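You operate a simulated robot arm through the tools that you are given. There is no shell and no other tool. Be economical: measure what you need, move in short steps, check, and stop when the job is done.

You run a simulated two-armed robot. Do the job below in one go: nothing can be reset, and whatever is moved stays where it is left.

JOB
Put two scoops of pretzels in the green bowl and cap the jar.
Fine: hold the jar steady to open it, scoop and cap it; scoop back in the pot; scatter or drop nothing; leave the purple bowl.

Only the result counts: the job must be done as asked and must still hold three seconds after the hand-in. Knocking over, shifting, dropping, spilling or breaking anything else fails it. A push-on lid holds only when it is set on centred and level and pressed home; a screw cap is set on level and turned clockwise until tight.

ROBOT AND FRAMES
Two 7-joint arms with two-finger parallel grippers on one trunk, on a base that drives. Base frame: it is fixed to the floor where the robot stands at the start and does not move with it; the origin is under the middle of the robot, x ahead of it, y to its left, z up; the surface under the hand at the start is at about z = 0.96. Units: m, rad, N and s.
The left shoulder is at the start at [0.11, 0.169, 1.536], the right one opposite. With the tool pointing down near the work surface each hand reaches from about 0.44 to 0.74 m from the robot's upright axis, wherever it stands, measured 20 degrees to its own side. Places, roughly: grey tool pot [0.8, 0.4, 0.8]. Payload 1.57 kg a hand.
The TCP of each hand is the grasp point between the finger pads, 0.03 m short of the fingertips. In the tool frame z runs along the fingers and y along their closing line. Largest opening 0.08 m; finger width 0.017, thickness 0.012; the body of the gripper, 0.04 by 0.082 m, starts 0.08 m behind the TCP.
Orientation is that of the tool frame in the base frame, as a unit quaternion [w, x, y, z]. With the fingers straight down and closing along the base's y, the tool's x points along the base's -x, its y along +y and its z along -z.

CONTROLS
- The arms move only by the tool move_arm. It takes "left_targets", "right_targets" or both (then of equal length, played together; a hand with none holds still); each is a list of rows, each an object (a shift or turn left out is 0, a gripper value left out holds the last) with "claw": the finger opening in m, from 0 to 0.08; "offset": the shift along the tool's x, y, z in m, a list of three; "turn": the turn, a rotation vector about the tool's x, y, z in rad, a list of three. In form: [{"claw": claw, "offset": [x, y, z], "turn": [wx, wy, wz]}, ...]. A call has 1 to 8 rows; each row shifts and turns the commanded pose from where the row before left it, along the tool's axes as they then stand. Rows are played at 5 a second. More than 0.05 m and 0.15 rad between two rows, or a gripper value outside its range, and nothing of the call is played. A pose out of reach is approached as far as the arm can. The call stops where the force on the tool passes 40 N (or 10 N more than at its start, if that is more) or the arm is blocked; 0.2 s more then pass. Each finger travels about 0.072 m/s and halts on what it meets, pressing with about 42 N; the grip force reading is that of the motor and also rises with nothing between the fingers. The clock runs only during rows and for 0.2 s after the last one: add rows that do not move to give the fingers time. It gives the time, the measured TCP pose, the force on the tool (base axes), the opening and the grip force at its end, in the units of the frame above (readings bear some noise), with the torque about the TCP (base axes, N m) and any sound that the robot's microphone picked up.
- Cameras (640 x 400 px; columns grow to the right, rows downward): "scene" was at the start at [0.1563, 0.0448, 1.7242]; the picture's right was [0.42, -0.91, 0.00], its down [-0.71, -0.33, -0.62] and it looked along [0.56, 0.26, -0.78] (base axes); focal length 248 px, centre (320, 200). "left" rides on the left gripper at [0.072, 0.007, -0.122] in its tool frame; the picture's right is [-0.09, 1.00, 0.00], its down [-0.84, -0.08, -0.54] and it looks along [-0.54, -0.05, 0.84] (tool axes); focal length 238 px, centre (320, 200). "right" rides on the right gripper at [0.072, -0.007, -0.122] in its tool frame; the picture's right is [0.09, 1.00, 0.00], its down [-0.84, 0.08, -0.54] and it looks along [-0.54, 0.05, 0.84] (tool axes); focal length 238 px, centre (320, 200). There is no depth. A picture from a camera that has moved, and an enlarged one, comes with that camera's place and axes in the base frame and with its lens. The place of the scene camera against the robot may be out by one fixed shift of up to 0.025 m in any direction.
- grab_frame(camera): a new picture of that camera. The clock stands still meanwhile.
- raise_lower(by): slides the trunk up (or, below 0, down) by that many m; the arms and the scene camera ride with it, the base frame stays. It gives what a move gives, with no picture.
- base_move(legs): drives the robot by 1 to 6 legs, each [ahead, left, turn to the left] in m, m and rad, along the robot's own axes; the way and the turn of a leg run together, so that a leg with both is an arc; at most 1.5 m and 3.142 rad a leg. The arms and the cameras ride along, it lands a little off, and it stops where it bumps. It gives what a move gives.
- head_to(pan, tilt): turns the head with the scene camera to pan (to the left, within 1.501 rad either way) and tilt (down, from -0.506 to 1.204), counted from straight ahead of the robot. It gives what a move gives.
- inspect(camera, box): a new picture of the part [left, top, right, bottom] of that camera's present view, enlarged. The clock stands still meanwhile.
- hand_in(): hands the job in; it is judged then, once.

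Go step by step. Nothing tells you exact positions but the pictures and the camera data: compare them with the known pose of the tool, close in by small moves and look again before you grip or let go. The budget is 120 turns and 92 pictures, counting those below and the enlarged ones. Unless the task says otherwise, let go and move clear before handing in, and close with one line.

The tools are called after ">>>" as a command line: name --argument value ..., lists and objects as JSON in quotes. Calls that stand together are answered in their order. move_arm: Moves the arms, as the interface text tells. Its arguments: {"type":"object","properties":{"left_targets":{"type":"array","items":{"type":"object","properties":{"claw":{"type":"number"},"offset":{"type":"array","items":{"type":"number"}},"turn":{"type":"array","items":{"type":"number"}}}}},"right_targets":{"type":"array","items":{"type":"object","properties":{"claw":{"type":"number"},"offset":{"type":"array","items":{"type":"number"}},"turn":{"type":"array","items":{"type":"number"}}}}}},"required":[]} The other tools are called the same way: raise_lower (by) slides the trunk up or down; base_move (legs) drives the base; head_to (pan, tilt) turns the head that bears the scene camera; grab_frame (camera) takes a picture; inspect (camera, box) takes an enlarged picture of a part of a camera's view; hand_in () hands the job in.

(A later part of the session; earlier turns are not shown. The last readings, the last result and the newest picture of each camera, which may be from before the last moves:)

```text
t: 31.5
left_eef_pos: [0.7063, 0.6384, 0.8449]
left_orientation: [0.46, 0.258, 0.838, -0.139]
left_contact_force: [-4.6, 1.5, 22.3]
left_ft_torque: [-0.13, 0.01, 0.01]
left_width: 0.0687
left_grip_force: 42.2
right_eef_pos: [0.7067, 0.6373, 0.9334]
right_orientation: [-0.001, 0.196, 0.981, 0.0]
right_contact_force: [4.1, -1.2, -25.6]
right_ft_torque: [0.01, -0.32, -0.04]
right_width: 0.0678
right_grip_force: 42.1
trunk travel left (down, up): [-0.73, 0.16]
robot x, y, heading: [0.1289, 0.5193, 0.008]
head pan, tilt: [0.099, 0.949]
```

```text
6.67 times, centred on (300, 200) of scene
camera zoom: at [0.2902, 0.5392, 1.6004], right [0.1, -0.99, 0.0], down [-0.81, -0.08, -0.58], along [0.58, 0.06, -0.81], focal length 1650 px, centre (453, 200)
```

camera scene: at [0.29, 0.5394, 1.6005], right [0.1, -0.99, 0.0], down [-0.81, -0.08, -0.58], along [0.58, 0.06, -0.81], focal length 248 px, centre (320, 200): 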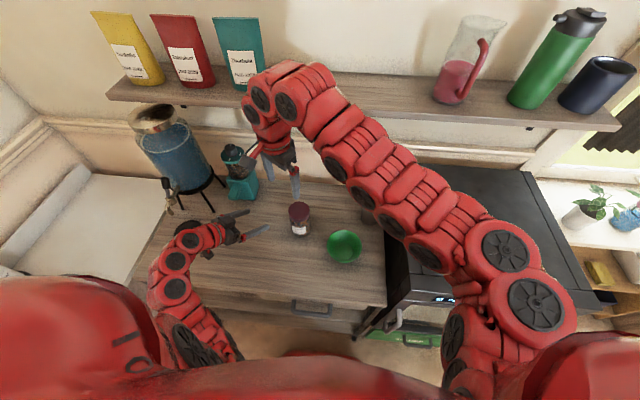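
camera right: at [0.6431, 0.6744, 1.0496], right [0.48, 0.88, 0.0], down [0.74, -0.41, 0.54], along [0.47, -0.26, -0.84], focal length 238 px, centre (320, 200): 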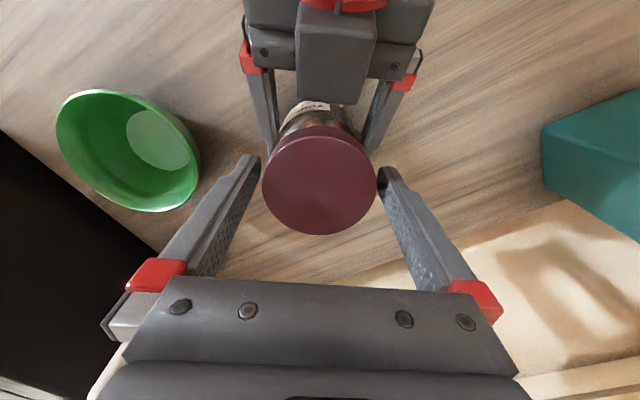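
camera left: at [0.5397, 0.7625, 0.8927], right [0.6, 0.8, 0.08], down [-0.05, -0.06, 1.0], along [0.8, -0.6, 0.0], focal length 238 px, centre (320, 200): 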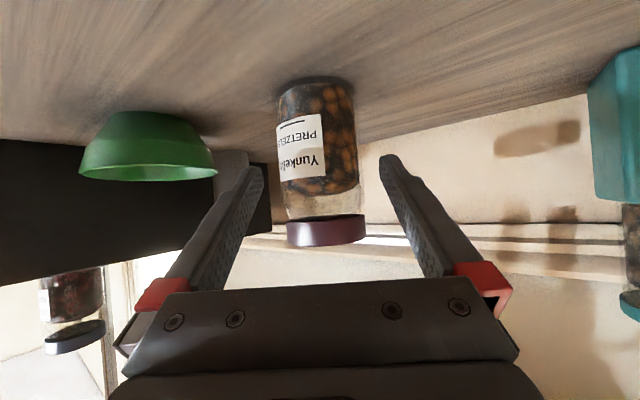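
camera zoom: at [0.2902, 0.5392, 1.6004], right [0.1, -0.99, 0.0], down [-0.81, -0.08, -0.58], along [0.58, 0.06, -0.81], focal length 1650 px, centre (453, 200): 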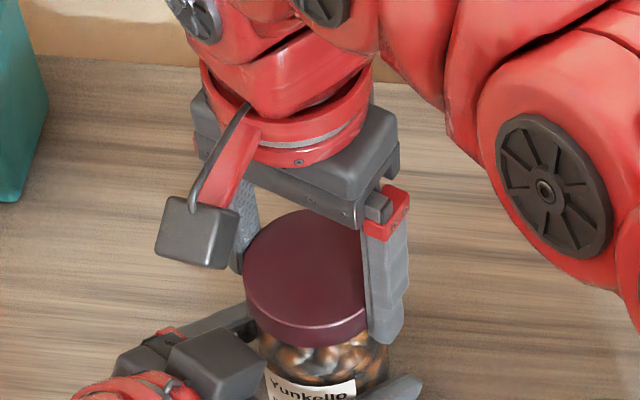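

Lifting is resisted (25 N). I'll ease back down and turn counter-clockwise further to see whether it is threaded.

>>> move_arm --right_targets '[{"offset": [0, 0, 0.004]}, {"turn": [0, 0, -0.14]}, {"turn": [0, 0, -0.14]}, {"turn": [0, 0, -0.14]}, {"turn": [0, 0, -0.14]}]'

>>> move_arm --right_targets '[{"turn": [0, 0, -0.14]}, {"turn": [0, 0, -0.14]}, {"turn": [0, 0, -0.14]}, {"turn": [0, 0, -0.14]}]'

>>> inspect --camera "scene" --box '[260, 170, 340, 230]'

```text
t: 32.7
left_eef_pos: [0.7041, 0.6397, 0.8434]
left_orientation: [0.459, 0.258, 0.839, -0.138]
left_contact_force: [9.2, 6.4, -13.0]
left_ft_torque: [-0.02, 0.11, 0.06]
left_width: 0.0674
left_grip_force: 42.4
right_eef_pos: [0.7079, 0.6379, 0.9303]
right_orientation: [0.001, -0.083, 0.997, -0.001]
right_contact_force: [-8.9, -7.1, 11.3]
right_ft_torque: [-0.53, 0.73, -0.06]
right_width: 0.0679
right_grip_force: 42.4
trunk travel left (down, up): [-0.73, 0.16]
robot x, y, heading: [0.1271, 0.5211, -0.001]
head pan, tilt: [0.099, 0.949]
```

```text
t: 33.7
left_eef_pos: [0.7054, 0.6399, 0.8424]
left_orientation: [0.459, 0.258, 0.839, -0.138]
left_contact_force: [0.8, 14.8, -16.6]
left_ft_torque: [-0.89, 0.13, 0.14]
left_width: 0.0663
left_grip_force: 42.1
right_eef_pos: [0.7078, 0.638, 0.93]
right_orientation: [0.0, -0.355, 0.935, -0.001]
right_contact_force: [-1.7, -15.5, 13.1]
right_ft_torque: [-0.33, 0.01, -0.09]
right_width: 0.068
right_grip_force: 42.2
trunk travel left (down, up): [-0.73, 0.16]
robot x, y, heading: [0.1289, 0.5176, 0.008]
head pan, tilt: [0.099, 0.949]
```

```text
6.67 times, centred on (300, 200) of scene
camera zoom: at [0.2901, 0.5391, 1.6005], right [0.1, -0.99, 0.0], down [-0.81, -0.08, -0.58], along [0.58, 0.06, -0.81], focal length 1650 px, centre (453, 200)
```

zoom: 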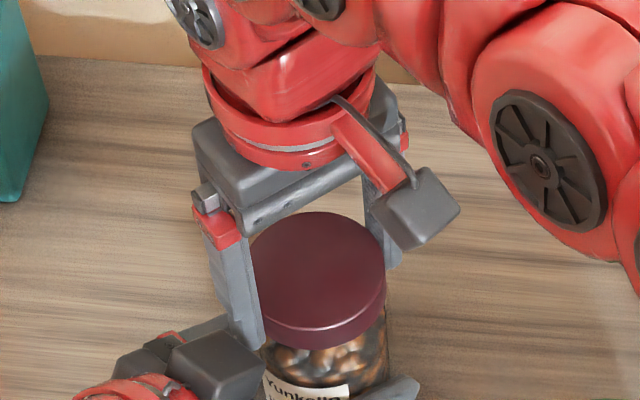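

The left grip width has drifted from 0.0697 to 0.0663, so I'll check from the left camera whether the jar has moved.

>>> grab_frame --camera "left"

>>> grab_frame --camera "right"

```text
55 pictures are left
camera left: at [0.5919, 0.7237, 0.8497], right [0.6, 0.8, 0.08], down [-0.05, -0.07, 1.0], along [0.8, -0.6, 0.0], focal length 238 px, centre (320, 200)
```

left: 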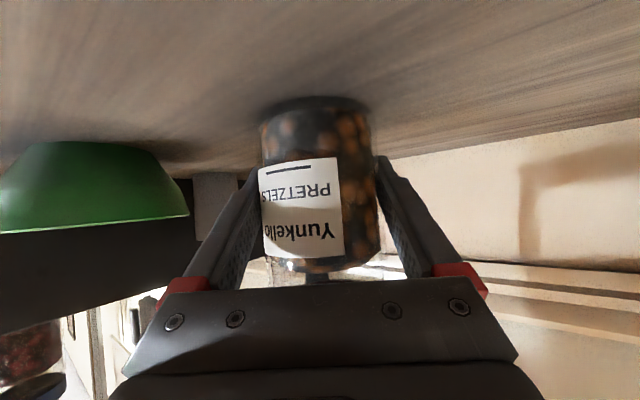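

```text
54 pictures are left
camera right: at [0.6572, 0.5863, 1.0521], right [-0.73, 0.68, 0.0], down [0.57, 0.61, 0.54], along [0.37, 0.39, -0.84], focal length 238 px, centre (320, 200)
```

right: 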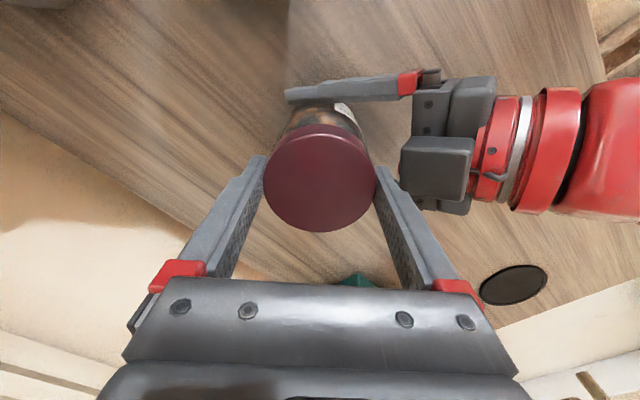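

The jar turned a little in the left grip but still stands flat. I'll test lifting once more before regripping for another turn.

>>> move_arm --right_targets '[{"offset": [0, 0, -0.002]}, {"offset": [0, 0, -0.002]}, {"offset": [0, 0, -0.002]}, {}]'

>>> grab_frame --camera "left"

>>> inspect --camera "right" --box '[230, 60, 410, 260]'

```text
t: 34.7
left_eef_pos: [0.7063, 0.639, 0.8469]
left_orientation: [0.462, 0.257, 0.837, -0.138]
left_contact_force: [-14.9, 8.4, 26.1]
left_ft_torque: [-0.82, 0.03, -0.01]
left_width: 0.0667
left_grip_force: 42.0
right_eef_pos: [0.7077, 0.6379, 0.9359]
right_orientation: [-0.002, -0.354, 0.935, -0.001]
right_contact_force: [14.7, -8.5, -29.7]
right_ft_torque: [0.0, -1.33, -0.02]
right_width: 0.0679
right_grip_force: 42.5
trunk travel left (down, up): [-0.73, 0.16]
robot x, y, heading: [0.1267, 0.5175, 0.003]
head pan, tilt: [0.099, 0.949]
```

```text
53 pictures are left
camera left: at [0.5935, 0.7229, 0.8516], right [0.6, 0.8, 0.08], down [-0.06, -0.06, 1.0], along [0.8, -0.6, 0.01], focal length 238 px, centre (320, 200)
```

left: 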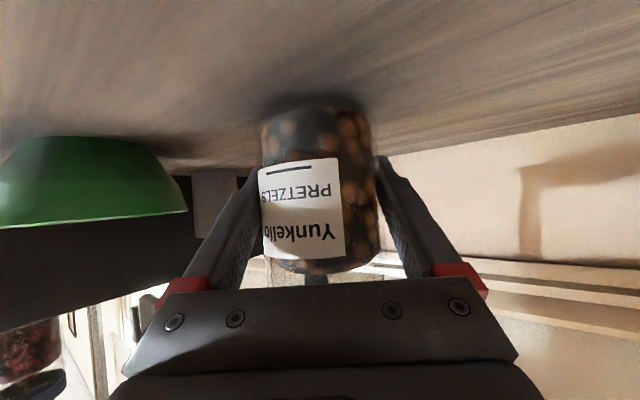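

```text
2.00 times, centred on (320, 160) of right
camera zoom: at [0.6569, 0.5864, 1.0579], right [-0.73, 0.69, 0.0], down [0.58, 0.61, 0.54], along [0.37, 0.39, -0.84], focal length 477 px, centre (320, 280)
```

zoom: 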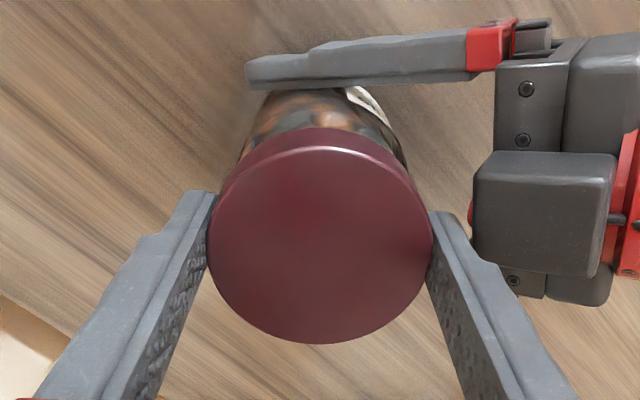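

The lid holds at 30 N, so I take it to be threaded and go on unscrewing. I'll settle the jar back, open the right hand, turn it back clockwise clear of the lid and regrip.

>>> move_arm --right_targets '[{"offset": [0, 0, 0.003]}, {"offset": [0, 0, 0.003]}, {}, {"claw": 0.08}, {}, {}]'

>>> move_arm --right_targets '[{"turn": [0, 0, 0.15]}, {"turn": [0, 0, 0.15]}, {"turn": [0, 0, 0.15]}, {"turn": [0, 0, 0.15]}, {"turn": [0, 0, 0.15]}, {"turn": [0, 0, 0.15]}, {"turn": [0, 0, 0.15]}, {"turn": [0, 0, 0.15]}]'

>>> move_arm --right_targets '[{"turn": [0, 0, 0.15]}, {"turn": [0, 0, 0.15]}, {}]'

>>> grab_frame --camera "right"

```text
t: 36.1
left_eef_pos: [0.7045, 0.6381, 0.8441]
left_orientation: [0.459, 0.258, 0.839, -0.139]
left_contact_force: [-12.4, -1.9, -8.2]
left_ft_torque: [-0.11, -1.21, 0.42]
left_width: 0.0665
left_grip_force: 42.1
right_eef_pos: [0.708, 0.6389, 0.9305]
right_orientation: [0.001, -0.354, 0.935, 0.001]
right_contact_force: [12.1, 0.6, 6.0]
right_ft_torque: [0.21, 0.1, -0.4]
right_width: 0.0733
right_grip_force: 0.0
trunk travel left (down, up): [-0.73, 0.16]
robot x, y, heading: [0.1292, 0.5147, 0.004]
head pan, tilt: [0.099, 0.949]
```

```text
t: 37.9
left_eef_pos: [0.7053, 0.6385, 0.8443]
left_orientation: [0.459, 0.258, 0.839, -0.139]
left_contact_force: [0.3, 0.6, -2.9]
left_ft_torque: [0.01, 0.0, -0.02]
left_width: 0.0664
left_grip_force: 42.2
right_eef_pos: [0.7075, 0.6379, 0.9301]
right_orientation: [0.0, 0.237, 0.971, -0.001]
right_contact_force: [1.4, -1.6, -1.1]
right_ft_torque: [0.0, 0.0, -0.01]
right_width: 0.0798
right_grip_force: 0.0
trunk travel left (down, up): [-0.73, 0.16]
robot x, y, heading: [0.125, 0.5199, 0.0]
head pan, tilt: [0.099, 0.949]
```

```text
t: 38.7
left_eef_pos: [0.7058, 0.6389, 0.8449]
left_orientation: [0.459, 0.259, 0.838, -0.14]
left_contact_force: [-0.2, -0.3, -2.5]
left_ft_torque: [0.01, 0.02, -0.04]
left_width: 0.0664
left_grip_force: 41.8
right_eef_pos: [0.7069, 0.6374, 0.9304]
right_orientation: [-0.001, 0.378, 0.926, -0.001]
right_contact_force: [-0.4, -0.2, -0.4]
right_ft_torque: [0.02, 0.02, 0.02]
right_width: 0.0798
right_grip_force: 0.1
trunk travel left (down, up): [-0.73, 0.16]
robot x, y, heading: [0.1304, 0.5171, 0.01]
head pan, tilt: [0.099, 0.949]
```

```text
51 pictures are left
camera right: at [0.6504, 0.6849, 1.0522], right [0.63, 0.77, 0.0], down [0.65, -0.53, 0.54], along [0.42, -0.34, -0.84], focal length 238 px, centre (320, 200)
```

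right: 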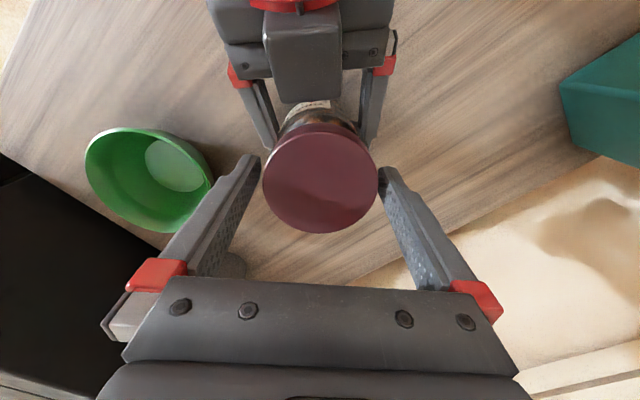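

The lid appears to have risen slightly, which fits a thread. I'll grip again and turn another 1.3 rad counter-clockwise, easing up slightly.

>>> move_arm --right_targets '[{"claw": 0.07}, {"claw": 0.055}, {}, {"turn": [0, 0, -0.14]}, {"turn": [0, 0, -0.14], "offset": [0, 0, -0.0004]}, {"turn": [0, 0, -0.14]}, {"turn": [0, 0, -0.14], "offset": [0, 0, -0.0004]}, {"turn": [0, 0, -0.14]}]'

>>> move_arm --right_targets '[{"turn": [0, 0, -0.14]}, {"turn": [0, 0, -0.14], "offset": [0, 0, -0.0004]}, {"turn": [0, 0, -0.14]}, {"turn": [0, 0, -0.14], "offset": [0, 0, -0.0004]}, {"turn": [0, 0, -0.14]}]'

>>> move_arm --right_targets '[{"offset": [0, 0, -0.002]}, {"offset": [0, 0, -0.002]}, {}]'

```text
t: 40.5
left_eef_pos: [0.705, 0.6385, 0.8446]
left_orientation: [0.459, 0.259, 0.839, -0.139]
left_contact_force: [0.0, -0.4, -2.5]
left_ft_torque: [0.7, -0.09, 0.06]
left_width: 0.0663
left_grip_force: 41.9
right_eef_pos: [0.7062, 0.6376, 0.9314]
right_orientation: [0.0, 0.037, 0.999, 0.0]
right_contact_force: [-1.0, -0.4, -0.5]
right_ft_torque: [-0.69, 0.18, -0.08]
right_width: 0.0687
right_grip_force: 41.7
trunk travel left (down, up): [-0.73, 0.16]
robot x, y, heading: [0.1314, 0.5179, 0.003]
head pan, tilt: [0.099, 0.949]
```

```text
t: 41.7
left_eef_pos: [0.7052, 0.6391, 0.8455]
left_orientation: [0.46, 0.257, 0.838, -0.139]
left_contact_force: [-0.3, 1.3, 2.4]
left_ft_torque: [0.93, 0.23, 0.21]
left_width: 0.066
left_grip_force: 41.8
right_eef_pos: [0.7068, 0.6372, 0.9323]
right_orientation: [-0.001, -0.309, 0.951, 0.0]
right_contact_force: [0.4, -0.4, -4.4]
right_ft_torque: [-1.01, -0.32, -0.18]
right_width: 0.0688
right_grip_force: 41.8
trunk travel left (down, up): [-0.73, 0.16]
robot x, y, heading: [0.1289, 0.5191, 0.002]
head pan, tilt: [0.099, 0.949]
```

```text
t: 42.5
left_eef_pos: [0.7053, 0.6385, 0.846]
left_orientation: [0.462, 0.258, 0.837, -0.14]
left_contact_force: [-11.0, 1.4, 33.7]
left_ft_torque: [0.22, -0.42, -0.06]
left_width: 0.0663
left_grip_force: 41.9
right_eef_pos: [0.7066, 0.6382, 0.9365]
right_orientation: [-0.001, -0.307, 0.952, -0.001]
right_contact_force: [9.8, -0.9, -35.1]
right_ft_torque: [-0.34, -0.54, 0.02]
right_width: 0.0685
right_grip_force: 41.8
trunk travel left (down, up): [-0.73, 0.16]
robot x, y, heading: [0.1294, 0.5182, 0.006]
head pan, tilt: [0.099, 0.949]
```

It still holds at 35 N. I'll check whether the jar is turning with the lid.

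>>> grab_frame --camera "left"

>>> inspect --camera "scene" --box '[260, 170, 340, 230]'

```text
50 pictures are left
camera left: at [0.5934, 0.7231, 0.8514], right [0.6, 0.8, 0.08], down [-0.05, -0.06, 1.0], along [0.8, -0.6, 0.01], focal length 238 px, centre (320, 200)
```

left: 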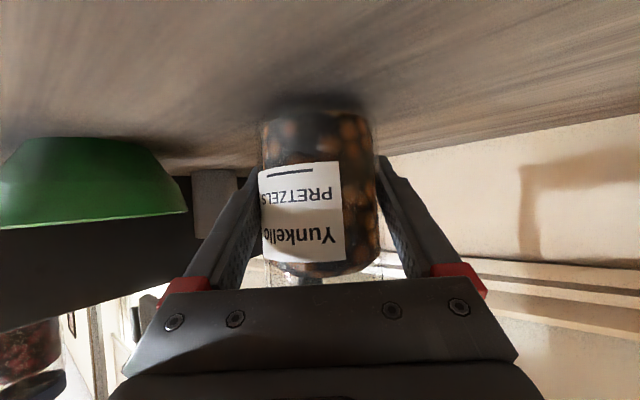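

```text
6.67 times, centred on (300, 200) of scene
camera zoom: at [0.2902, 0.5392, 1.6004], right [0.1, -0.99, 0.0], down [-0.81, -0.08, -0.58], along [0.58, 0.06, -0.81], focal length 1650 px, centre (453, 200)
```

zoom: 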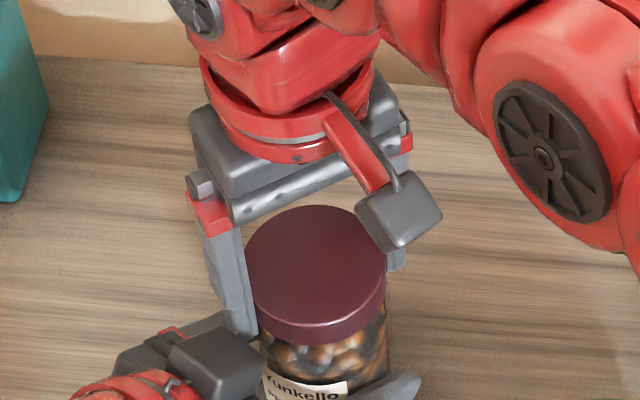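

The jar's facets have now settled in the left grip and it no longer turns. I'll lower it back to the counter and do another unscrewing cycle.

>>> move_arm --right_targets '[{"offset": [0, 0, 0.002]}, {"offset": [0, 0, 0.002]}, {}, {"claw": 0.08}, {}, {}, {"turn": [0, 0, 0.15]}, {"turn": [0, 0, 0.15]}]'

>>> move_arm --right_targets '[{"turn": [0, 0, 0.15]}, {"turn": [0, 0, 0.15]}, {"turn": [0, 0, 0.15]}, {"turn": [0, 0, 0.15]}, {"turn": [0, 0, 0.15]}, {"turn": [0, 0, 0.15]}, {"turn": [0, 0, 0.15]}, {}]'

>>> move_arm --right_targets '[{"claw": 0.07}, {"claw": 0.055}, {}, {"turn": [0, 0, -0.14]}, {"turn": [0, 0, -0.14]}, {"turn": [0, 0, -0.14]}, {"turn": [0, 0, -0.14]}, {}]'

>>> move_arm --right_targets '[{"turn": [0, 0, -0.14]}, {"turn": [0, 0, -0.14]}, {"turn": [0, 0, -0.14]}, {"turn": [0, 0, -0.14]}, {"turn": [0, 0, -0.14]}, {"turn": [0, 0, -0.14]}, {}]'

```text
t: 44.3
left_eef_pos: [0.7054, 0.6387, 0.8462]
left_orientation: [0.459, 0.259, 0.838, -0.14]
left_contact_force: [-0.3, 0.0, -2.9]
left_ft_torque: [0.0, 0.0, 0.02]
left_width: 0.0661
left_grip_force: 41.7
right_eef_pos: [0.7065, 0.6384, 0.9307]
right_orientation: [-0.001, -0.161, 0.987, 0.0]
right_contact_force: [0.8, 0.2, -0.6]
right_ft_torque: [0.01, 0.0, -0.01]
right_width: 0.0801
right_grip_force: 0.2
trunk travel left (down, up): [-0.73, 0.16]
robot x, y, heading: [0.1276, 0.519, 0.005]
head pan, tilt: [0.099, 0.949]
```

```text
t: 46.1
left_eef_pos: [0.7054, 0.6393, 0.845]
left_orientation: [0.459, 0.258, 0.838, -0.139]
left_contact_force: [0.0, 0.2, -3.0]
left_ft_torque: [0.01, 0.0, 0.01]
left_width: 0.0659
left_grip_force: 42.0
right_eef_pos: [0.7066, 0.637, 0.9329]
right_orientation: [0.0, 0.355, 0.935, 0.0]
right_contact_force: [0.8, 0.4, 0.3]
right_ft_torque: [-0.01, 0.0, -0.01]
right_width: 0.0802
right_grip_force: 0.0
trunk travel left (down, up): [-0.73, 0.16]
robot x, y, heading: [0.1291, 0.5153, 0.003]
head pan, tilt: [0.099, 0.949]
```

```text
t: 47.9
left_eef_pos: [0.705, 0.6392, 0.8438]
left_orientation: [0.458, 0.259, 0.839, -0.139]
left_contact_force: [3.7, 6.7, -17.2]
left_ft_torque: [-0.16, 0.23, -0.02]
left_width: 0.0663
left_grip_force: 41.8
right_eef_pos: [0.7072, 0.6378, 0.9341]
right_orientation: [0.0, 0.082, 0.997, 0.0]
right_contact_force: [-3.4, -6.2, 14.2]
right_ft_torque: [-0.46, 0.12, 0.0]
right_width: 0.0682
right_grip_force: 41.6
trunk travel left (down, up): [-0.73, 0.16]
robot x, y, heading: [0.1305, 0.5206, 0.002]
head pan, tilt: [0.099, 0.949]
```

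```text
t: 49.5
left_eef_pos: [0.7062, 0.638, 0.8444]
left_orientation: [0.459, 0.258, 0.839, -0.14]
left_contact_force: [2.2, -2.8, -15.1]
left_ft_torque: [0.03, 0.05, -0.16]
left_width: 0.0662
left_grip_force: 41.9
right_eef_pos: [0.7074, 0.6388, 0.9318]
right_orientation: [0.0, -0.332, 0.943, 0.0]
right_contact_force: [-2.5, 2.2, 11.8]
right_ft_torque: [0.24, 0.14, 0.14]
right_width: 0.068
right_grip_force: 41.5
trunk travel left (down, up): [-0.73, 0.16]
robot x, y, heading: [0.1302, 0.5192, 0.005]
head pan, tilt: [0.099, 0.949]
```

The vertical force changed during the turn, which suggests the lid moved up. I'll test the lift again, a bit further.

>>> move_arm --right_targets '[{"offset": [0, 0, -0.002]}, {"offset": [0, 0, -0.002]}, {"offset": [0, 0, -0.002]}, {"offset": [0, 0, -0.002]}, {}]'

>>> grab_frame --camera "left"

>>> inspect --camera "scene" --box '[260, 170, 340, 230]'

```text
t: 50.7
left_eef_pos: [0.7055, 0.6383, 0.8442]
left_orientation: [0.459, 0.258, 0.838, -0.139]
left_contact_force: [0.2, -0.2, -2.3]
left_ft_torque: [-0.02, -0.01, 0.04]
left_width: 0.0663
left_grip_force: 42.2
right_eef_pos: [0.7072, 0.6367, 0.9392]
right_orientation: [0.0, -0.331, 0.944, 0.001]
right_contact_force: [0.4, -0.1, 0.3]
right_ft_torque: [0.0, 0.01, 0.01]
right_width: 0.0681
right_grip_force: 41.8
trunk travel left (down, up): [-0.73, 0.16]
robot x, y, heading: [0.1276, 0.5183, 0.006]
head pan, tilt: [0.099, 0.949]
```

```text
48 pictures are left
camera left: at [0.5925, 0.7234, 0.8502], right [0.6, 0.8, 0.08], down [-0.05, -0.06, 1.0], along [0.8, -0.6, 0.0], focal length 238 px, centre (320, 200)
```

left: 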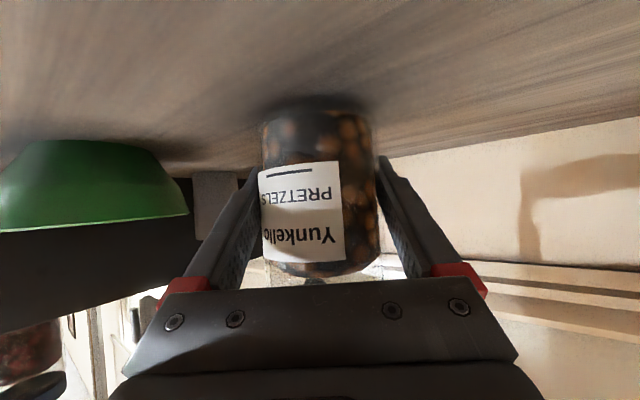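

```text
6.67 times, centred on (300, 200) of scene
camera zoom: at [0.2902, 0.5392, 1.6004], right [0.1, -0.99, 0.0], down [-0.81, -0.08, -0.58], along [0.58, 0.06, -0.81], focal length 1650 px, centre (453, 200)
```

zoom: 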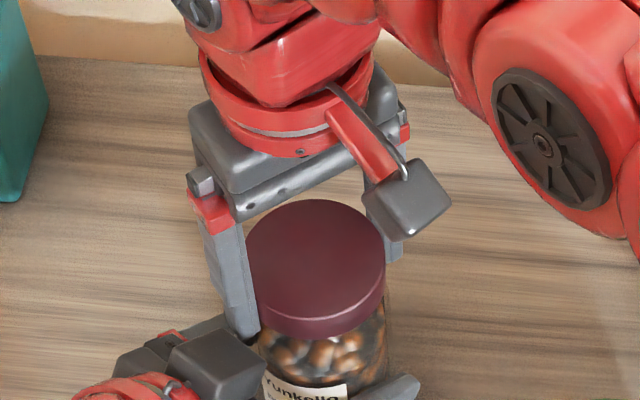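

The cap came free after about 3.5 rad. I'll lift it clear, turn the hand back, and carry it to the free counter spot at about [0.735, 0.53].

>>> move_arm --right_targets '[{"offset": [0, 0, -0.01]}, {"offset": [0, 0, -0.02]}, {"offset": [0, 0, -0.03]}, {"turn": [0, 0, 0.14]}, {"turn": [0, 0, 0.14]}, {"turn": [0, 0, 0.14]}, {"turn": [0, 0, 0.14]}, {"turn": [0, 0, 0.14]}]'

>>> move_arm --right_targets '[{"turn": [0, 0, 0.14]}, {"turn": [0, 0, 0.14]}, {"offset": [-0.0145, -0.0235, 0]}, {"offset": [-0.0145, -0.0235, 0]}, {"offset": [-0.0145, -0.0235, 0]}, {"offset": [-0.0145, -0.0235, 0]}, {}]'

>>> grab_frame --camera "right"

>>> grab_frame --camera "scene"

```text
t: 52.5
left_eef_pos: [0.7058, 0.6391, 0.8446]
left_orientation: [0.46, 0.259, 0.838, -0.14]
left_contact_force: [-0.4, -0.2, -3.9]
left_ft_torque: [0.01, -0.05, -0.02]
left_width: 0.066
left_grip_force: 42.4
right_eef_pos: [0.7063, 0.6373, 1.0014]
right_orientation: [0.0, 0.013, 1.0, -0.002]
right_contact_force: [0.2, 0.2, 0.2]
right_ft_torque: [0.01, 0.02, -0.02]
right_width: 0.0679
right_grip_force: 41.8
trunk travel left (down, up): [-0.73, 0.16]
robot x, y, heading: [0.1256, 0.5205, 0.004]
head pan, tilt: [0.099, 0.949]
```

```text
t: 54.1
left_eef_pos: [0.7048, 0.6399, 0.8447]
left_orientation: [0.459, 0.258, 0.839, -0.139]
left_contact_force: [-0.1, -0.3, -2.4]
left_ft_torque: [-0.02, 0.04, -0.01]
left_width: 0.0661
left_grip_force: 41.8
right_eef_pos: [0.7404, 0.5353, 0.9995]
right_orientation: [0.0, 0.151, 0.988, 0.001]
right_contact_force: [-0.5, -0.1, 0.5]
right_ft_torque: [0.0, -0.03, 0.0]
right_width: 0.0677
right_grip_force: 41.9
right hand out of reach, approached as far as the arm can: row 6
trunk travel left (down, up): [-0.73, 0.16]
robot x, y, heading: [0.1323, 0.5169, -0.002]
head pan, tilt: [0.099, 0.949]
```

```text
46 pictures are left
camera right: at [0.6692, 0.552, 1.1221], right [0.21, 0.98, 0.0], down [0.82, -0.18, 0.54], along [0.53, -0.11, -0.84], focal length 238 px, centre (320, 200)
```

right: 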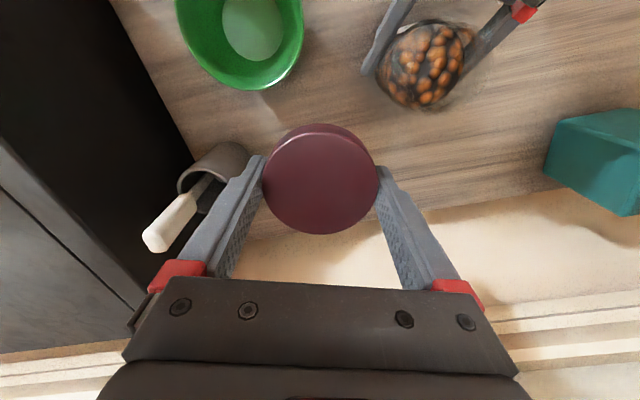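

```text
45 pictures are left
camera scene: at [0.2898, 0.5402, 1.6005], right [0.1, -0.99, 0.0], down [-0.81, -0.08, -0.58], along [0.58, 0.06, -0.81], focal length 248 px, centre (320, 200)
```

scene: 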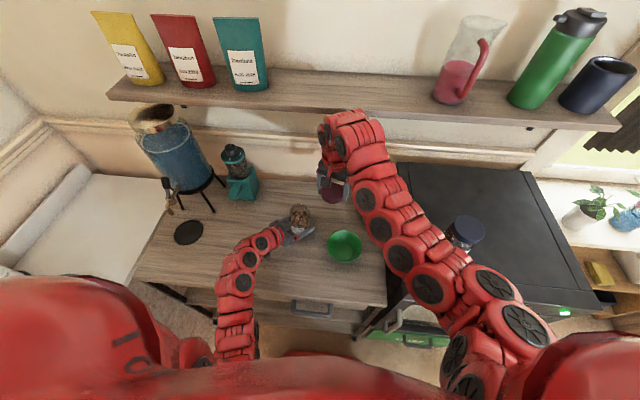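

The jar is open and the pretzels are visible. The cap is over a free spot, so I'll lower it in steps.

>>> move_arm --right_targets '[{"offset": [0.001, 0, 0.035]}, {"offset": [0.001, 0, 0.035]}, {"offset": [0.001, 0, 0.035]}, {"offset": [0.001, 0, 0.03]}, {}]'

>>> grab_frame --camera "right"

>>> inspect --camera "scene" --box '[270, 140, 390, 230]'

```text
t: 55.3
left_eef_pos: [0.7053, 0.638, 0.8442]
left_orientation: [0.459, 0.258, 0.838, -0.139]
left_contact_force: [-0.6, -0.5, -2.5]
left_ft_torque: [0.04, 0.0, 0.03]
left_width: 0.0663
left_grip_force: 42.2
right_eef_pos: [0.736, 0.537, 0.8629]
right_orientation: [0.0, 0.152, 0.988, 0.0]
right_contact_force: [0.7, 0.0, -0.1]
right_ft_torque: [-0.02, 0.01, 0.03]
right_width: 0.0681
right_grip_force: 41.6
trunk travel left (down, up): [-0.73, 0.16]
robot x, y, heading: [0.1313, 0.5195, 0.004]
head pan, tilt: [0.099, 0.949]
```

```text
44 pictures are left
camera right: at [0.6652, 0.5534, 0.9851], right [0.21, 0.98, 0.0], down [0.82, -0.18, 0.54], along [0.53, -0.11, -0.84], focal length 238 px, centre (320, 200)
```

right: 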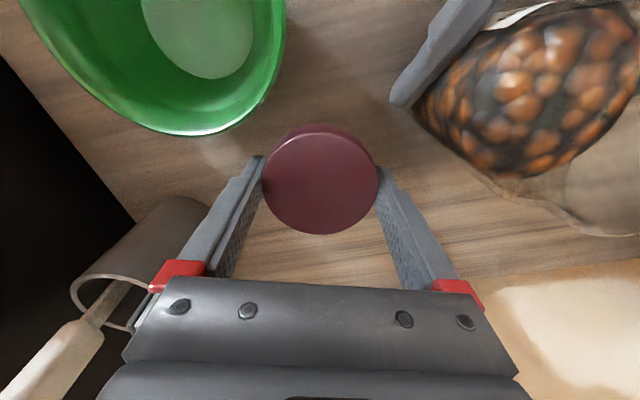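

```text
4.44 times, centred on (330, 185) of scene
camera zoom: at [0.2899, 0.5387, 1.6005], right [0.1, -0.99, 0.0], down [-0.81, -0.08, -0.58], along [0.58, 0.06, -0.81], focal length 1100 px, centre (276, 267)
```

zoom: 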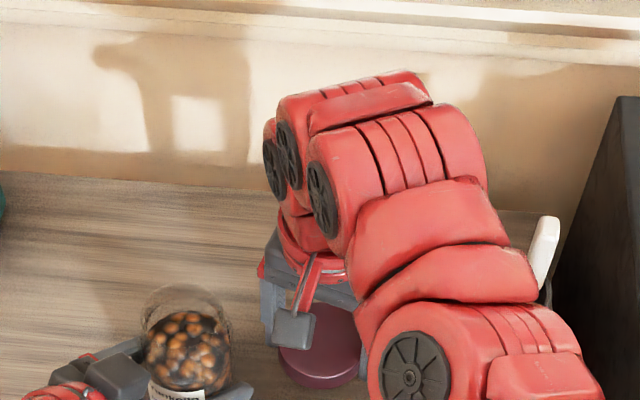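

All clear. I'll lower the cap onto the counter in small steps.

>>> move_arm --right_targets '[{"offset": [0, 0, 0.015]}, {"offset": [0, 0, 0.005]}, {"offset": [0, 0, 0.004]}, {}]'

```text
t: 56.3
left_eef_pos: [0.7055, 0.6396, 0.8461]
left_orientation: [0.46, 0.258, 0.838, -0.139]
left_contact_force: [0.1, -0.7, -3.1]
left_ft_torque: [0.0, 0.02, 0.01]
left_width: 0.0662
left_grip_force: 42.1
right_eef_pos: [0.738, 0.5366, 0.8395]
right_orientation: [0.0, 0.151, 0.988, 0.001]
right_contact_force: [-0.4, 0.3, -0.9]
right_ft_torque: [0.05, 0.01, 0.01]
right_width: 0.0678
right_grip_force: 41.2
trunk travel left (down, up): [-0.73, 0.16]
robot x, y, heading: [0.1275, 0.5197, 0.001]
head pan, tilt: [0.099, 0.949]
```

>>> move_arm --right_targets '[{"offset": [0, 0, 0.003]}, {}]'

>>> move_arm --right_targets '[{"offset": [0, 0, 0.002]}, {}]'

>>> move_arm --right_targets '[{"offset": [0, 0, 0.002]}, {}]'

```text
t: 56.9
left_eef_pos: [0.7056, 0.6378, 0.8448]
left_orientation: [0.46, 0.258, 0.838, -0.139]
left_contact_force: [-0.1, -0.6, -2.5]
left_ft_torque: [0.01, 0.04, 0.02]
left_width: 0.0663
left_grip_force: 41.9
right_eef_pos: [0.7368, 0.5362, 0.8376]
right_orientation: [0.0, 0.151, 0.988, 0.0]
right_contact_force: [-0.4, 0.1, -0.5]
right_ft_torque: [0.02, 0.01, 0.0]
right_width: 0.0678
right_grip_force: 41.8
trunk travel left (down, up): [-0.73, 0.16]
robot x, y, heading: [0.1268, 0.5227, 0.007]
head pan, tilt: [0.099, 0.949]
```

```text
t: 57.5
left_eef_pos: [0.7041, 0.6396, 0.8447]
left_orientation: [0.46, 0.258, 0.838, -0.139]
left_contact_force: [-0.7, -0.1, -2.7]
left_ft_torque: [-0.02, -0.01, -0.01]
left_width: 0.0663
left_grip_force: 42.0
right_eef_pos: [0.7364, 0.5371, 0.8363]
right_orientation: [0.0, 0.152, 0.988, 0.0]
right_contact_force: [1.2, -0.3, 0.7]
right_ft_torque: [-0.01, 0.02, 0.01]
right_width: 0.0677
right_grip_force: 42.2
trunk travel left (down, up): [-0.73, 0.16]
robot x, y, heading: [0.1262, 0.5195, 0.006]
head pan, tilt: [0.099, 0.949]
```

```text
t: 58.1
left_eef_pos: [0.7056, 0.6385, 0.8449]
left_orientation: [0.458, 0.259, 0.839, -0.14]
left_contact_force: [0.4, 0.0, -2.4]
left_ft_torque: [0.0, 0.0, -0.01]
left_width: 0.0662
left_grip_force: 41.8
right_eef_pos: [0.7367, 0.5359, 0.8325]
right_orientation: [-0.001, 0.152, 0.988, 0.0]
right_contact_force: [0.9, -0.4, 0.1]
right_ft_torque: [-0.03, 0.0, 0.01]
right_width: 0.0679
right_grip_force: 42.0
trunk travel left (down, up): [-0.73, 0.16]
robot x, y, heading: [0.1288, 0.5187, 0.003]
head pan, tilt: [0.099, 0.949]
```

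There's no contact yet, so I'll go on down in 2 mm steps.

>>> move_arm --right_targets '[{"offset": [0, 0, 0.003]}, {}]'

>>> move_arm --right_targets '[{"offset": [0, 0, 0.002]}, {}]'

>>> inspect --camera "right" --box '[230, 90, 410, 250]'

```text
t: 58.7
left_eef_pos: [0.7052, 0.6396, 0.8442]
left_orientation: [0.459, 0.26, 0.838, -0.141]
left_contact_force: [0.6, 0.6, -1.7]
left_ft_torque: [0.01, 0.02, 0.02]
left_width: 0.0658
left_grip_force: 41.9
right_eef_pos: [0.737, 0.5364, 0.8307]
right_orientation: [0.0, 0.152, 0.988, 0.0]
right_contact_force: [0.7, -0.6, -0.7]
right_ft_torque: [0.05, -0.01, -0.02]
right_width: 0.0679
right_grip_force: 42.1
trunk travel left (down, up): [-0.73, 0.16]
robot x, y, heading: [0.1272, 0.5172, 0.007]
head pan, tilt: [0.099, 0.949]
```

```text
t: 59.3
left_eef_pos: [0.7032, 0.6387, 0.8456]
left_orientation: [0.46, 0.258, 0.838, -0.139]
left_contact_force: [-0.6, 0.6, -3.2]
left_ft_torque: [-0.01, -0.02, -0.01]
left_width: 0.0666
left_grip_force: 42.1
right_eef_pos: [0.7387, 0.5359, 0.8291]
right_orientation: [0.001, 0.152, 0.988, 0.001]
right_contact_force: [3.3, 1.3, 17.9]
right_ft_torque: [-0.55, 0.19, 0.04]
right_width: 0.0675
right_grip_force: 41.9
trunk travel left (down, up): [-0.73, 0.16]
robot x, y, heading: [0.1268, 0.5223, 0.005]
head pan, tilt: [0.099, 0.949]
```

```text
2.50 times, centred on (320, 170) of right
camera zoom: at [0.6658, 0.5529, 0.9515], right [0.21, 0.98, 0.0], down [0.82, -0.18, 0.55], along [0.53, -0.11, -0.84], focal length 596 px, centre (320, 275)
```

zoom: 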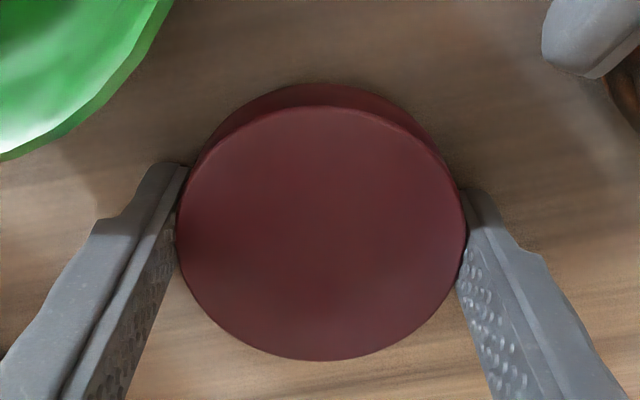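

The cap is on the counter. I'll open, rise, and move over toward the pot to study the scoop.

>>> move_arm --right_targets '[{"offset": [0, 0, -0.001]}, {"claw": 0.08}, {}, {}, {"offset": [0, 0, -0.03]}, {"offset": [0, 0, -0.045]}, {"offset": [0, 0, -0.05]}, {"offset": [0, 0, -0.05]}]'

>>> move_arm --right_targets '[{"offset": [0.02, 0, -0.04]}, {"turn": [0, 0, -0.15], "offset": [0.015, -0.02, -0.02]}, {"turn": [0, 0, -0.15], "offset": [0.015, -0.03, 0]}, {"offset": [0.01, -0.03, 0]}, {}]'

>>> grab_frame --camera "right"

>>> grab_frame --camera "scene"

```text
t: 61.1
left_eef_pos: [0.7047, 0.6388, 0.8442]
left_orientation: [0.46, 0.258, 0.838, -0.139]
left_contact_force: [0.4, 0.4, -3.6]
left_ft_torque: [0.0, 0.02, 0.0]
left_width: 0.0662
left_grip_force: 42.5
right_eef_pos: [0.74, 0.5375, 0.9964]
right_orientation: [0.0, 0.152, 0.988, -0.001]
right_contact_force: [0.8, -0.1, 0.0]
right_ft_torque: [0.02, 0.02, 0.01]
right_width: 0.08
right_grip_force: 0.0
right hand out of reach, approached as far as the arm can: row 8
trunk travel left (down, up): [-0.73, 0.16]
robot x, y, heading: [0.1304, 0.5175, 0.001]
head pan, tilt: [0.099, 0.949]
```

```text
t: 62.3
left_eef_pos: [0.7054, 0.6401, 0.8442]
left_orientation: [0.46, 0.257, 0.838, -0.139]
left_contact_force: [0.4, -0.5, -1.9]
left_ft_torque: [-0.01, -0.03, 0.0]
left_width: 0.0662
left_grip_force: 42.5
right_eef_pos: [0.7419, 0.4738, 0.9585]
right_orientation: [0.0, 0.002, 1.0, -0.001]
right_contact_force: [-0.2, -0.2, -0.6]
right_ft_torque: [-0.01, -0.02, -0.01]
right_width: 0.0801
right_grip_force: 0.1
right hand out of reach, approached as far as the arm can: row 1, 2, 3, 4
trunk travel left (down, up): [-0.73, 0.16]
robot x, y, heading: [0.1301, 0.5207, 0.002]
head pan, tilt: [0.099, 0.949]
```

```text
41 pictures are left
camera right: at [0.6697, 0.4694, 1.0796], right [-0.09, 1.0, 0.0], down [0.84, 0.07, 0.54], along [0.54, 0.05, -0.84], focal length 238 px, centre (320, 200)
```

right: 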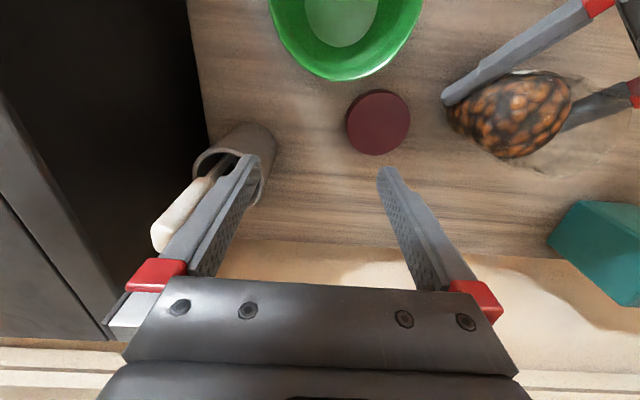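

```text
40 pictures are left
camera scene: at [0.29, 0.5401, 1.6005], right [0.1, -0.99, 0.0], down [-0.81, -0.08, -0.58], along [0.58, 0.06, -0.81], focal length 248 px, centre (320, 200)
```

scene: 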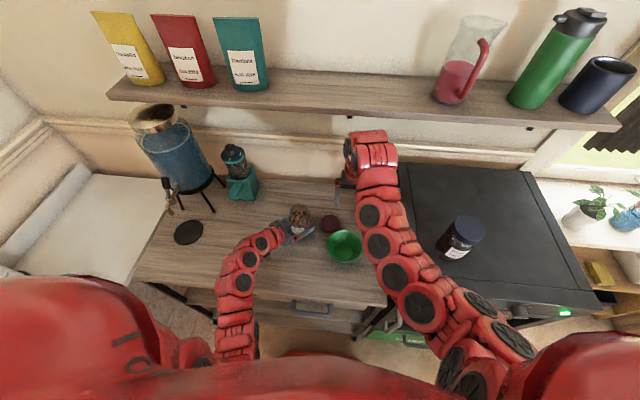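

The right hand is limited when held vertical and high, and its finger is now near the scoop handle. I'll take a close look before moving.

>>> inspect --camera "right" --box '[120, 90, 300, 270]'

>>> inspect --camera "scene" --box '[290, 150, 410, 250]'

```text
2.22 times, centred on (210, 180) of right
camera zoom: at [0.6697, 0.4694, 1.0796], right [-0.09, 1.0, 0.0], down [0.84, 0.07, 0.54], along [0.54, 0.05, -0.84], focal length 530 px, centre (564, 244)
```

zoom: 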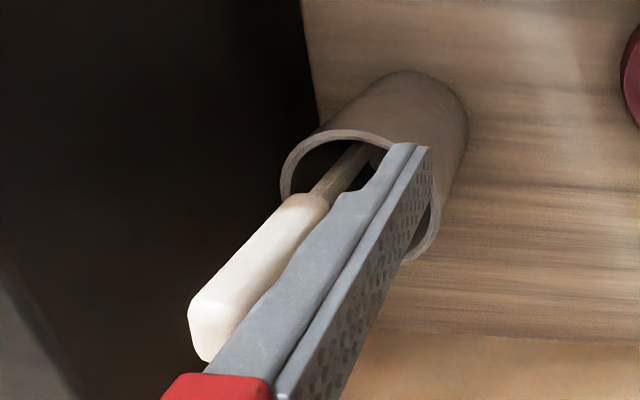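

```text
4.00 times, centred on (350, 200) of scene
camera zoom: at [0.29, 0.5401, 1.6005], right [0.1, -0.99, 0.0], down [-0.81, -0.08, -0.58], along [0.58, 0.06, -0.81], focal length 990 px, centre (200, 200)
```

zoom: 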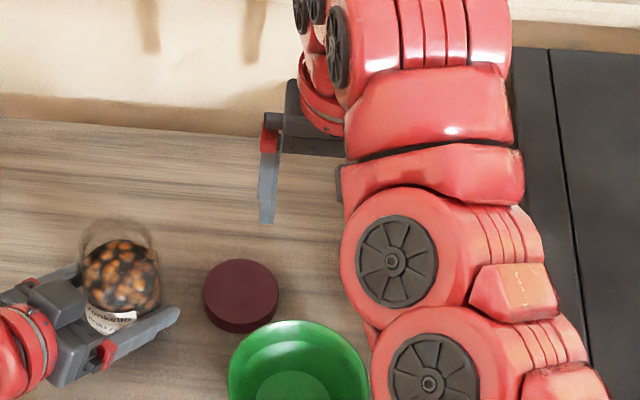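

I'll first back the right hand away to the left and toward the robot, then tilt it forward.

>>> move_arm --right_targets '[{"offset": [0, 0.03, 0]}, {"offset": [0, 0.03, 0]}, {"offset": [0.03, 0, 0]}, {"offset": [0.04, 0, 0]}, {"turn": [0, -0.14, 0]}, {"turn": [0, -0.14, 0]}, {"turn": [0, -0.14, 0]}, {"turn": [0, -0.14, 0]}]'

>>> move_arm --right_targets '[{"turn": [0, -0.14, 0]}, {"turn": [0, -0.14, 0]}, {"turn": [0, -0.14, 0]}, {"turn": [0, -0.14, 0]}, {}]'

>>> grab_frame --camera "right"

>>> grab_frame --camera "scene"

```text
t: 64.1
left_eef_pos: [0.7043, 0.6385, 0.8448]
left_orientation: [0.46, 0.258, 0.839, -0.138]
left_contact_force: [-0.2, 0.7, -2.6]
left_ft_torque: [-0.01, 0.01, 0.0]
left_width: 0.0666
left_grip_force: 42.4
right_eef_pos: [0.6856, 0.5402, 0.9312]
right_orientation: [0.278, 0.002, 0.961, -0.001]
right_contact_force: [0.2, -0.2, 0.9]
right_ft_torque: [-0.03, 0.04, 0.0]
right_width: 0.0799
right_grip_force: 0.1
right hand out of reach, approached as far as the arm can: row 3, 4
trunk travel left (down, up): [-0.73, 0.16]
robot x, y, heading: [0.1307, 0.5173, -0.003]
head pan, tilt: [0.099, 0.949]
```

```text
t: 65.3
left_eef_pos: [0.7052, 0.6389, 0.8439]
left_orientation: [0.459, 0.258, 0.838, -0.139]
left_contact_force: [-0.6, 0.8, -1.7]
left_ft_torque: [0.0, -0.01, 0.06]
left_width: 0.066
left_grip_force: 42.3
right_eef_pos: [0.6846, 0.5419, 0.93]
right_orientation: [0.531, 0.002, 0.847, -0.001]
right_contact_force: [-0.3, 0.2, -0.4]
right_ft_torque: [0.01, -0.02, 0.02]
right_width: 0.0801
right_grip_force: 0.0
trunk travel left (down, up): [-0.73, 0.16]
robot x, y, heading: [0.1295, 0.523, 0.006]
head pan, tilt: [0.099, 0.949]
```

```text
37 pictures are left
camera right: at [0.5431, 0.537, 0.9183], right [-0.03, 1.0, -0.08], down [-0.12, 0.08, 0.99], along [0.99, 0.04, 0.12], focal length 238 px, centre (320, 200)
```

right: 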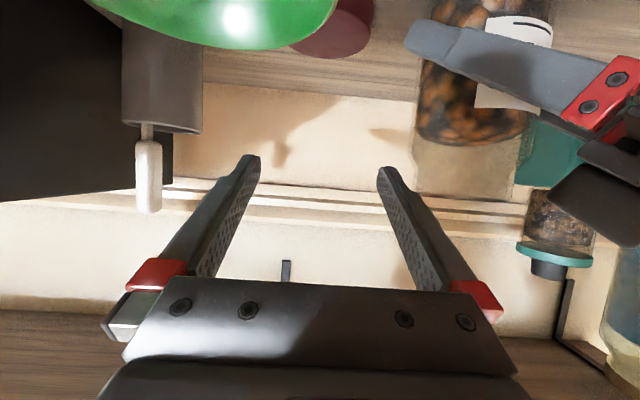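

```text
36 pictures are left
camera scene: at [0.2905, 0.5394, 1.6004], right [0.1, -0.99, 0.0], down [-0.81, -0.08, -0.58], along [0.58, 0.06, -0.81], focal length 248 px, centre (320, 200)
```

scene: 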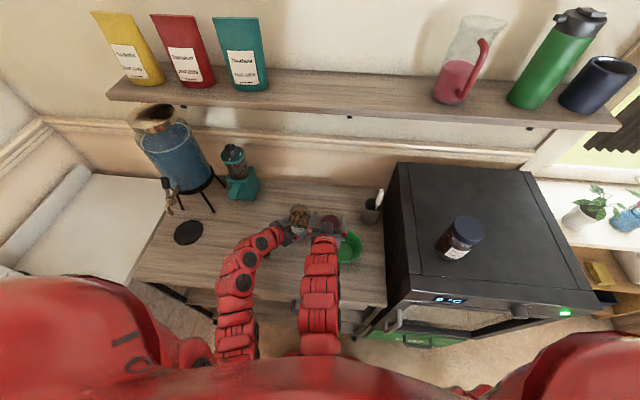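

The tilted hand sees the scoop well. The handle is at about [0.767, 0.386] from z 0.903 to 0.969, and the oven side is at y≈0.31, so I'll narrow the fingers and line up in front of the handle.

>>> move_arm --right_targets '[{"offset": [-0.0064, 0, -0.014], "claw": 0.055}, {"offset": [0, -0.039, 0]}, {"offset": [0, -0.039, 0]}, {"offset": [0, -0.039, 0]}, {"offset": [0, -0.038, 0]}, {}]'

>>> grab_frame --camera "right"

>>> inspect --camera "scene" --box '[290, 150, 450, 260]'

```text
t: 66.7
left_eef_pos: [0.7046, 0.639, 0.8456]
left_orientation: [0.459, 0.259, 0.838, -0.14]
left_contact_force: [0.4, 0.6, -2.9]
left_ft_torque: [-0.03, -0.04, 0.02]
left_width: 0.0662
left_grip_force: 42.3
right_eef_pos: [0.6756, 0.3846, 0.9401]
right_orientation: [0.53, 0.002, 0.848, -0.002]
right_contact_force: [0.4, -0.6, -0.7]
right_ft_torque: [0.02, 0.01, -0.03]
right_width: 0.0552
right_grip_force: 0.3
trunk travel left (down, up): [-0.73, 0.16]
robot x, y, heading: [0.1316, 0.5168, 0.003]
head pan, tilt: [0.099, 0.949]
```

```text
35 pictures are left
camera right: at [0.5337, 0.38, 0.9298], right [-0.04, 1.0, -0.08], down [-0.12, 0.08, 0.99], along [0.99, 0.05, 0.12], focal length 238 px, centre (320, 200)
```

right: 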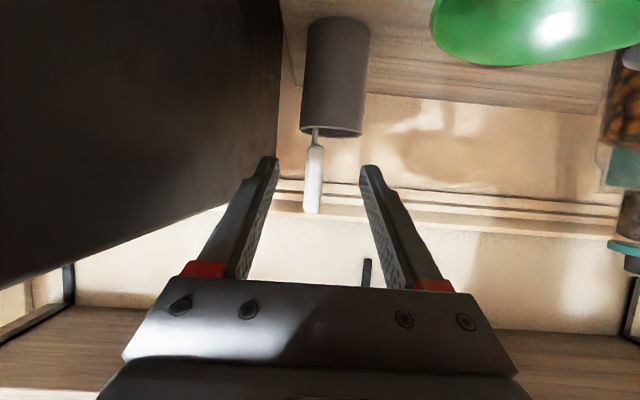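

```text
3.64 times, centred on (370, 205) of scene
camera zoom: at [0.29, 0.5397, 1.6004], right [0.1, -0.99, 0.0], down [-0.81, -0.08, -0.58], along [0.58, 0.06, -0.81], focal length 900 px, centre (138, 182)
```

zoom: 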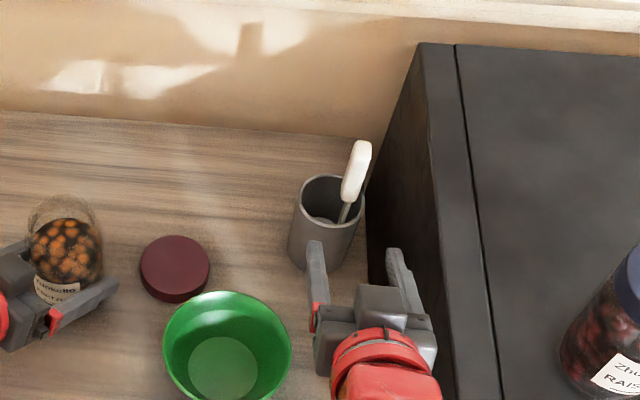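

The handle is 7 mm toward the oven from the finger midline. I'll shift, raise to mid-handle, and advance in steps.

>>> move_arm --right_targets '[{"offset": [-0.02, -0.0035, 0]}, {"offset": [-0.021, -0.003, 0]}, {"offset": [0, 0, 0.02]}, {"offset": [0, 0, 0.015]}, {}]'

>>> grab_frame --camera "right"

>>> inspect --camera "scene" --box '[330, 170, 430, 240]'

```text
t: 67.9
left_eef_pos: [0.7044, 0.6391, 0.8444]
left_orientation: [0.459, 0.258, 0.839, -0.139]
left_contact_force: [0.1, 0.0, -2.3]
left_ft_torque: [0.0, 0.01, -0.01]
left_width: 0.0662
left_grip_force: 41.7
right_eef_pos: [0.7147, 0.3811, 0.9438]
right_orientation: [0.531, 0.003, 0.848, -0.001]
right_contact_force: [-0.8, -0.3, -0.3]
right_ft_torque: [0.0, 0.02, -0.01]
right_width: 0.0549
right_grip_force: 0.0
right hand out of reach, approached as far as the arm can: row 2
trunk travel left (down, up): [-0.73, 0.16]
robot x, y, heading: [0.1311, 0.5196, 0.003]
head pan, tilt: [0.099, 0.949]
```

```text
33 pictures are left
camera right: at [0.5733, 0.377, 0.9323], right [-0.03, 1.0, -0.08], down [-0.12, 0.08, 0.99], along [0.99, 0.04, 0.12], focal length 238 px, centre (320, 200)
```

right: 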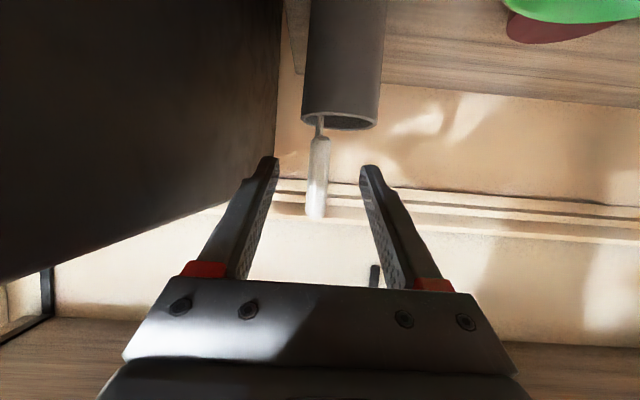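

```text
5.71 times, centred on (380, 205) of scene
camera zoom: at [0.2898, 0.5391, 1.6005], right [0.1, -0.99, 0.0], down [-0.81, -0.08, -0.58], along [0.58, 0.06, -0.81], focal length 1415 px, centre (-23, 171)
```

zoom: 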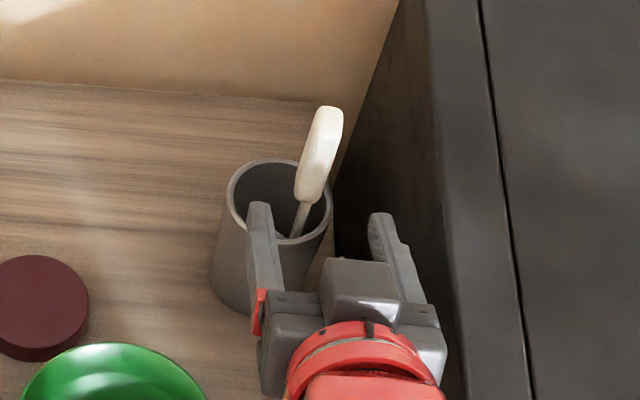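

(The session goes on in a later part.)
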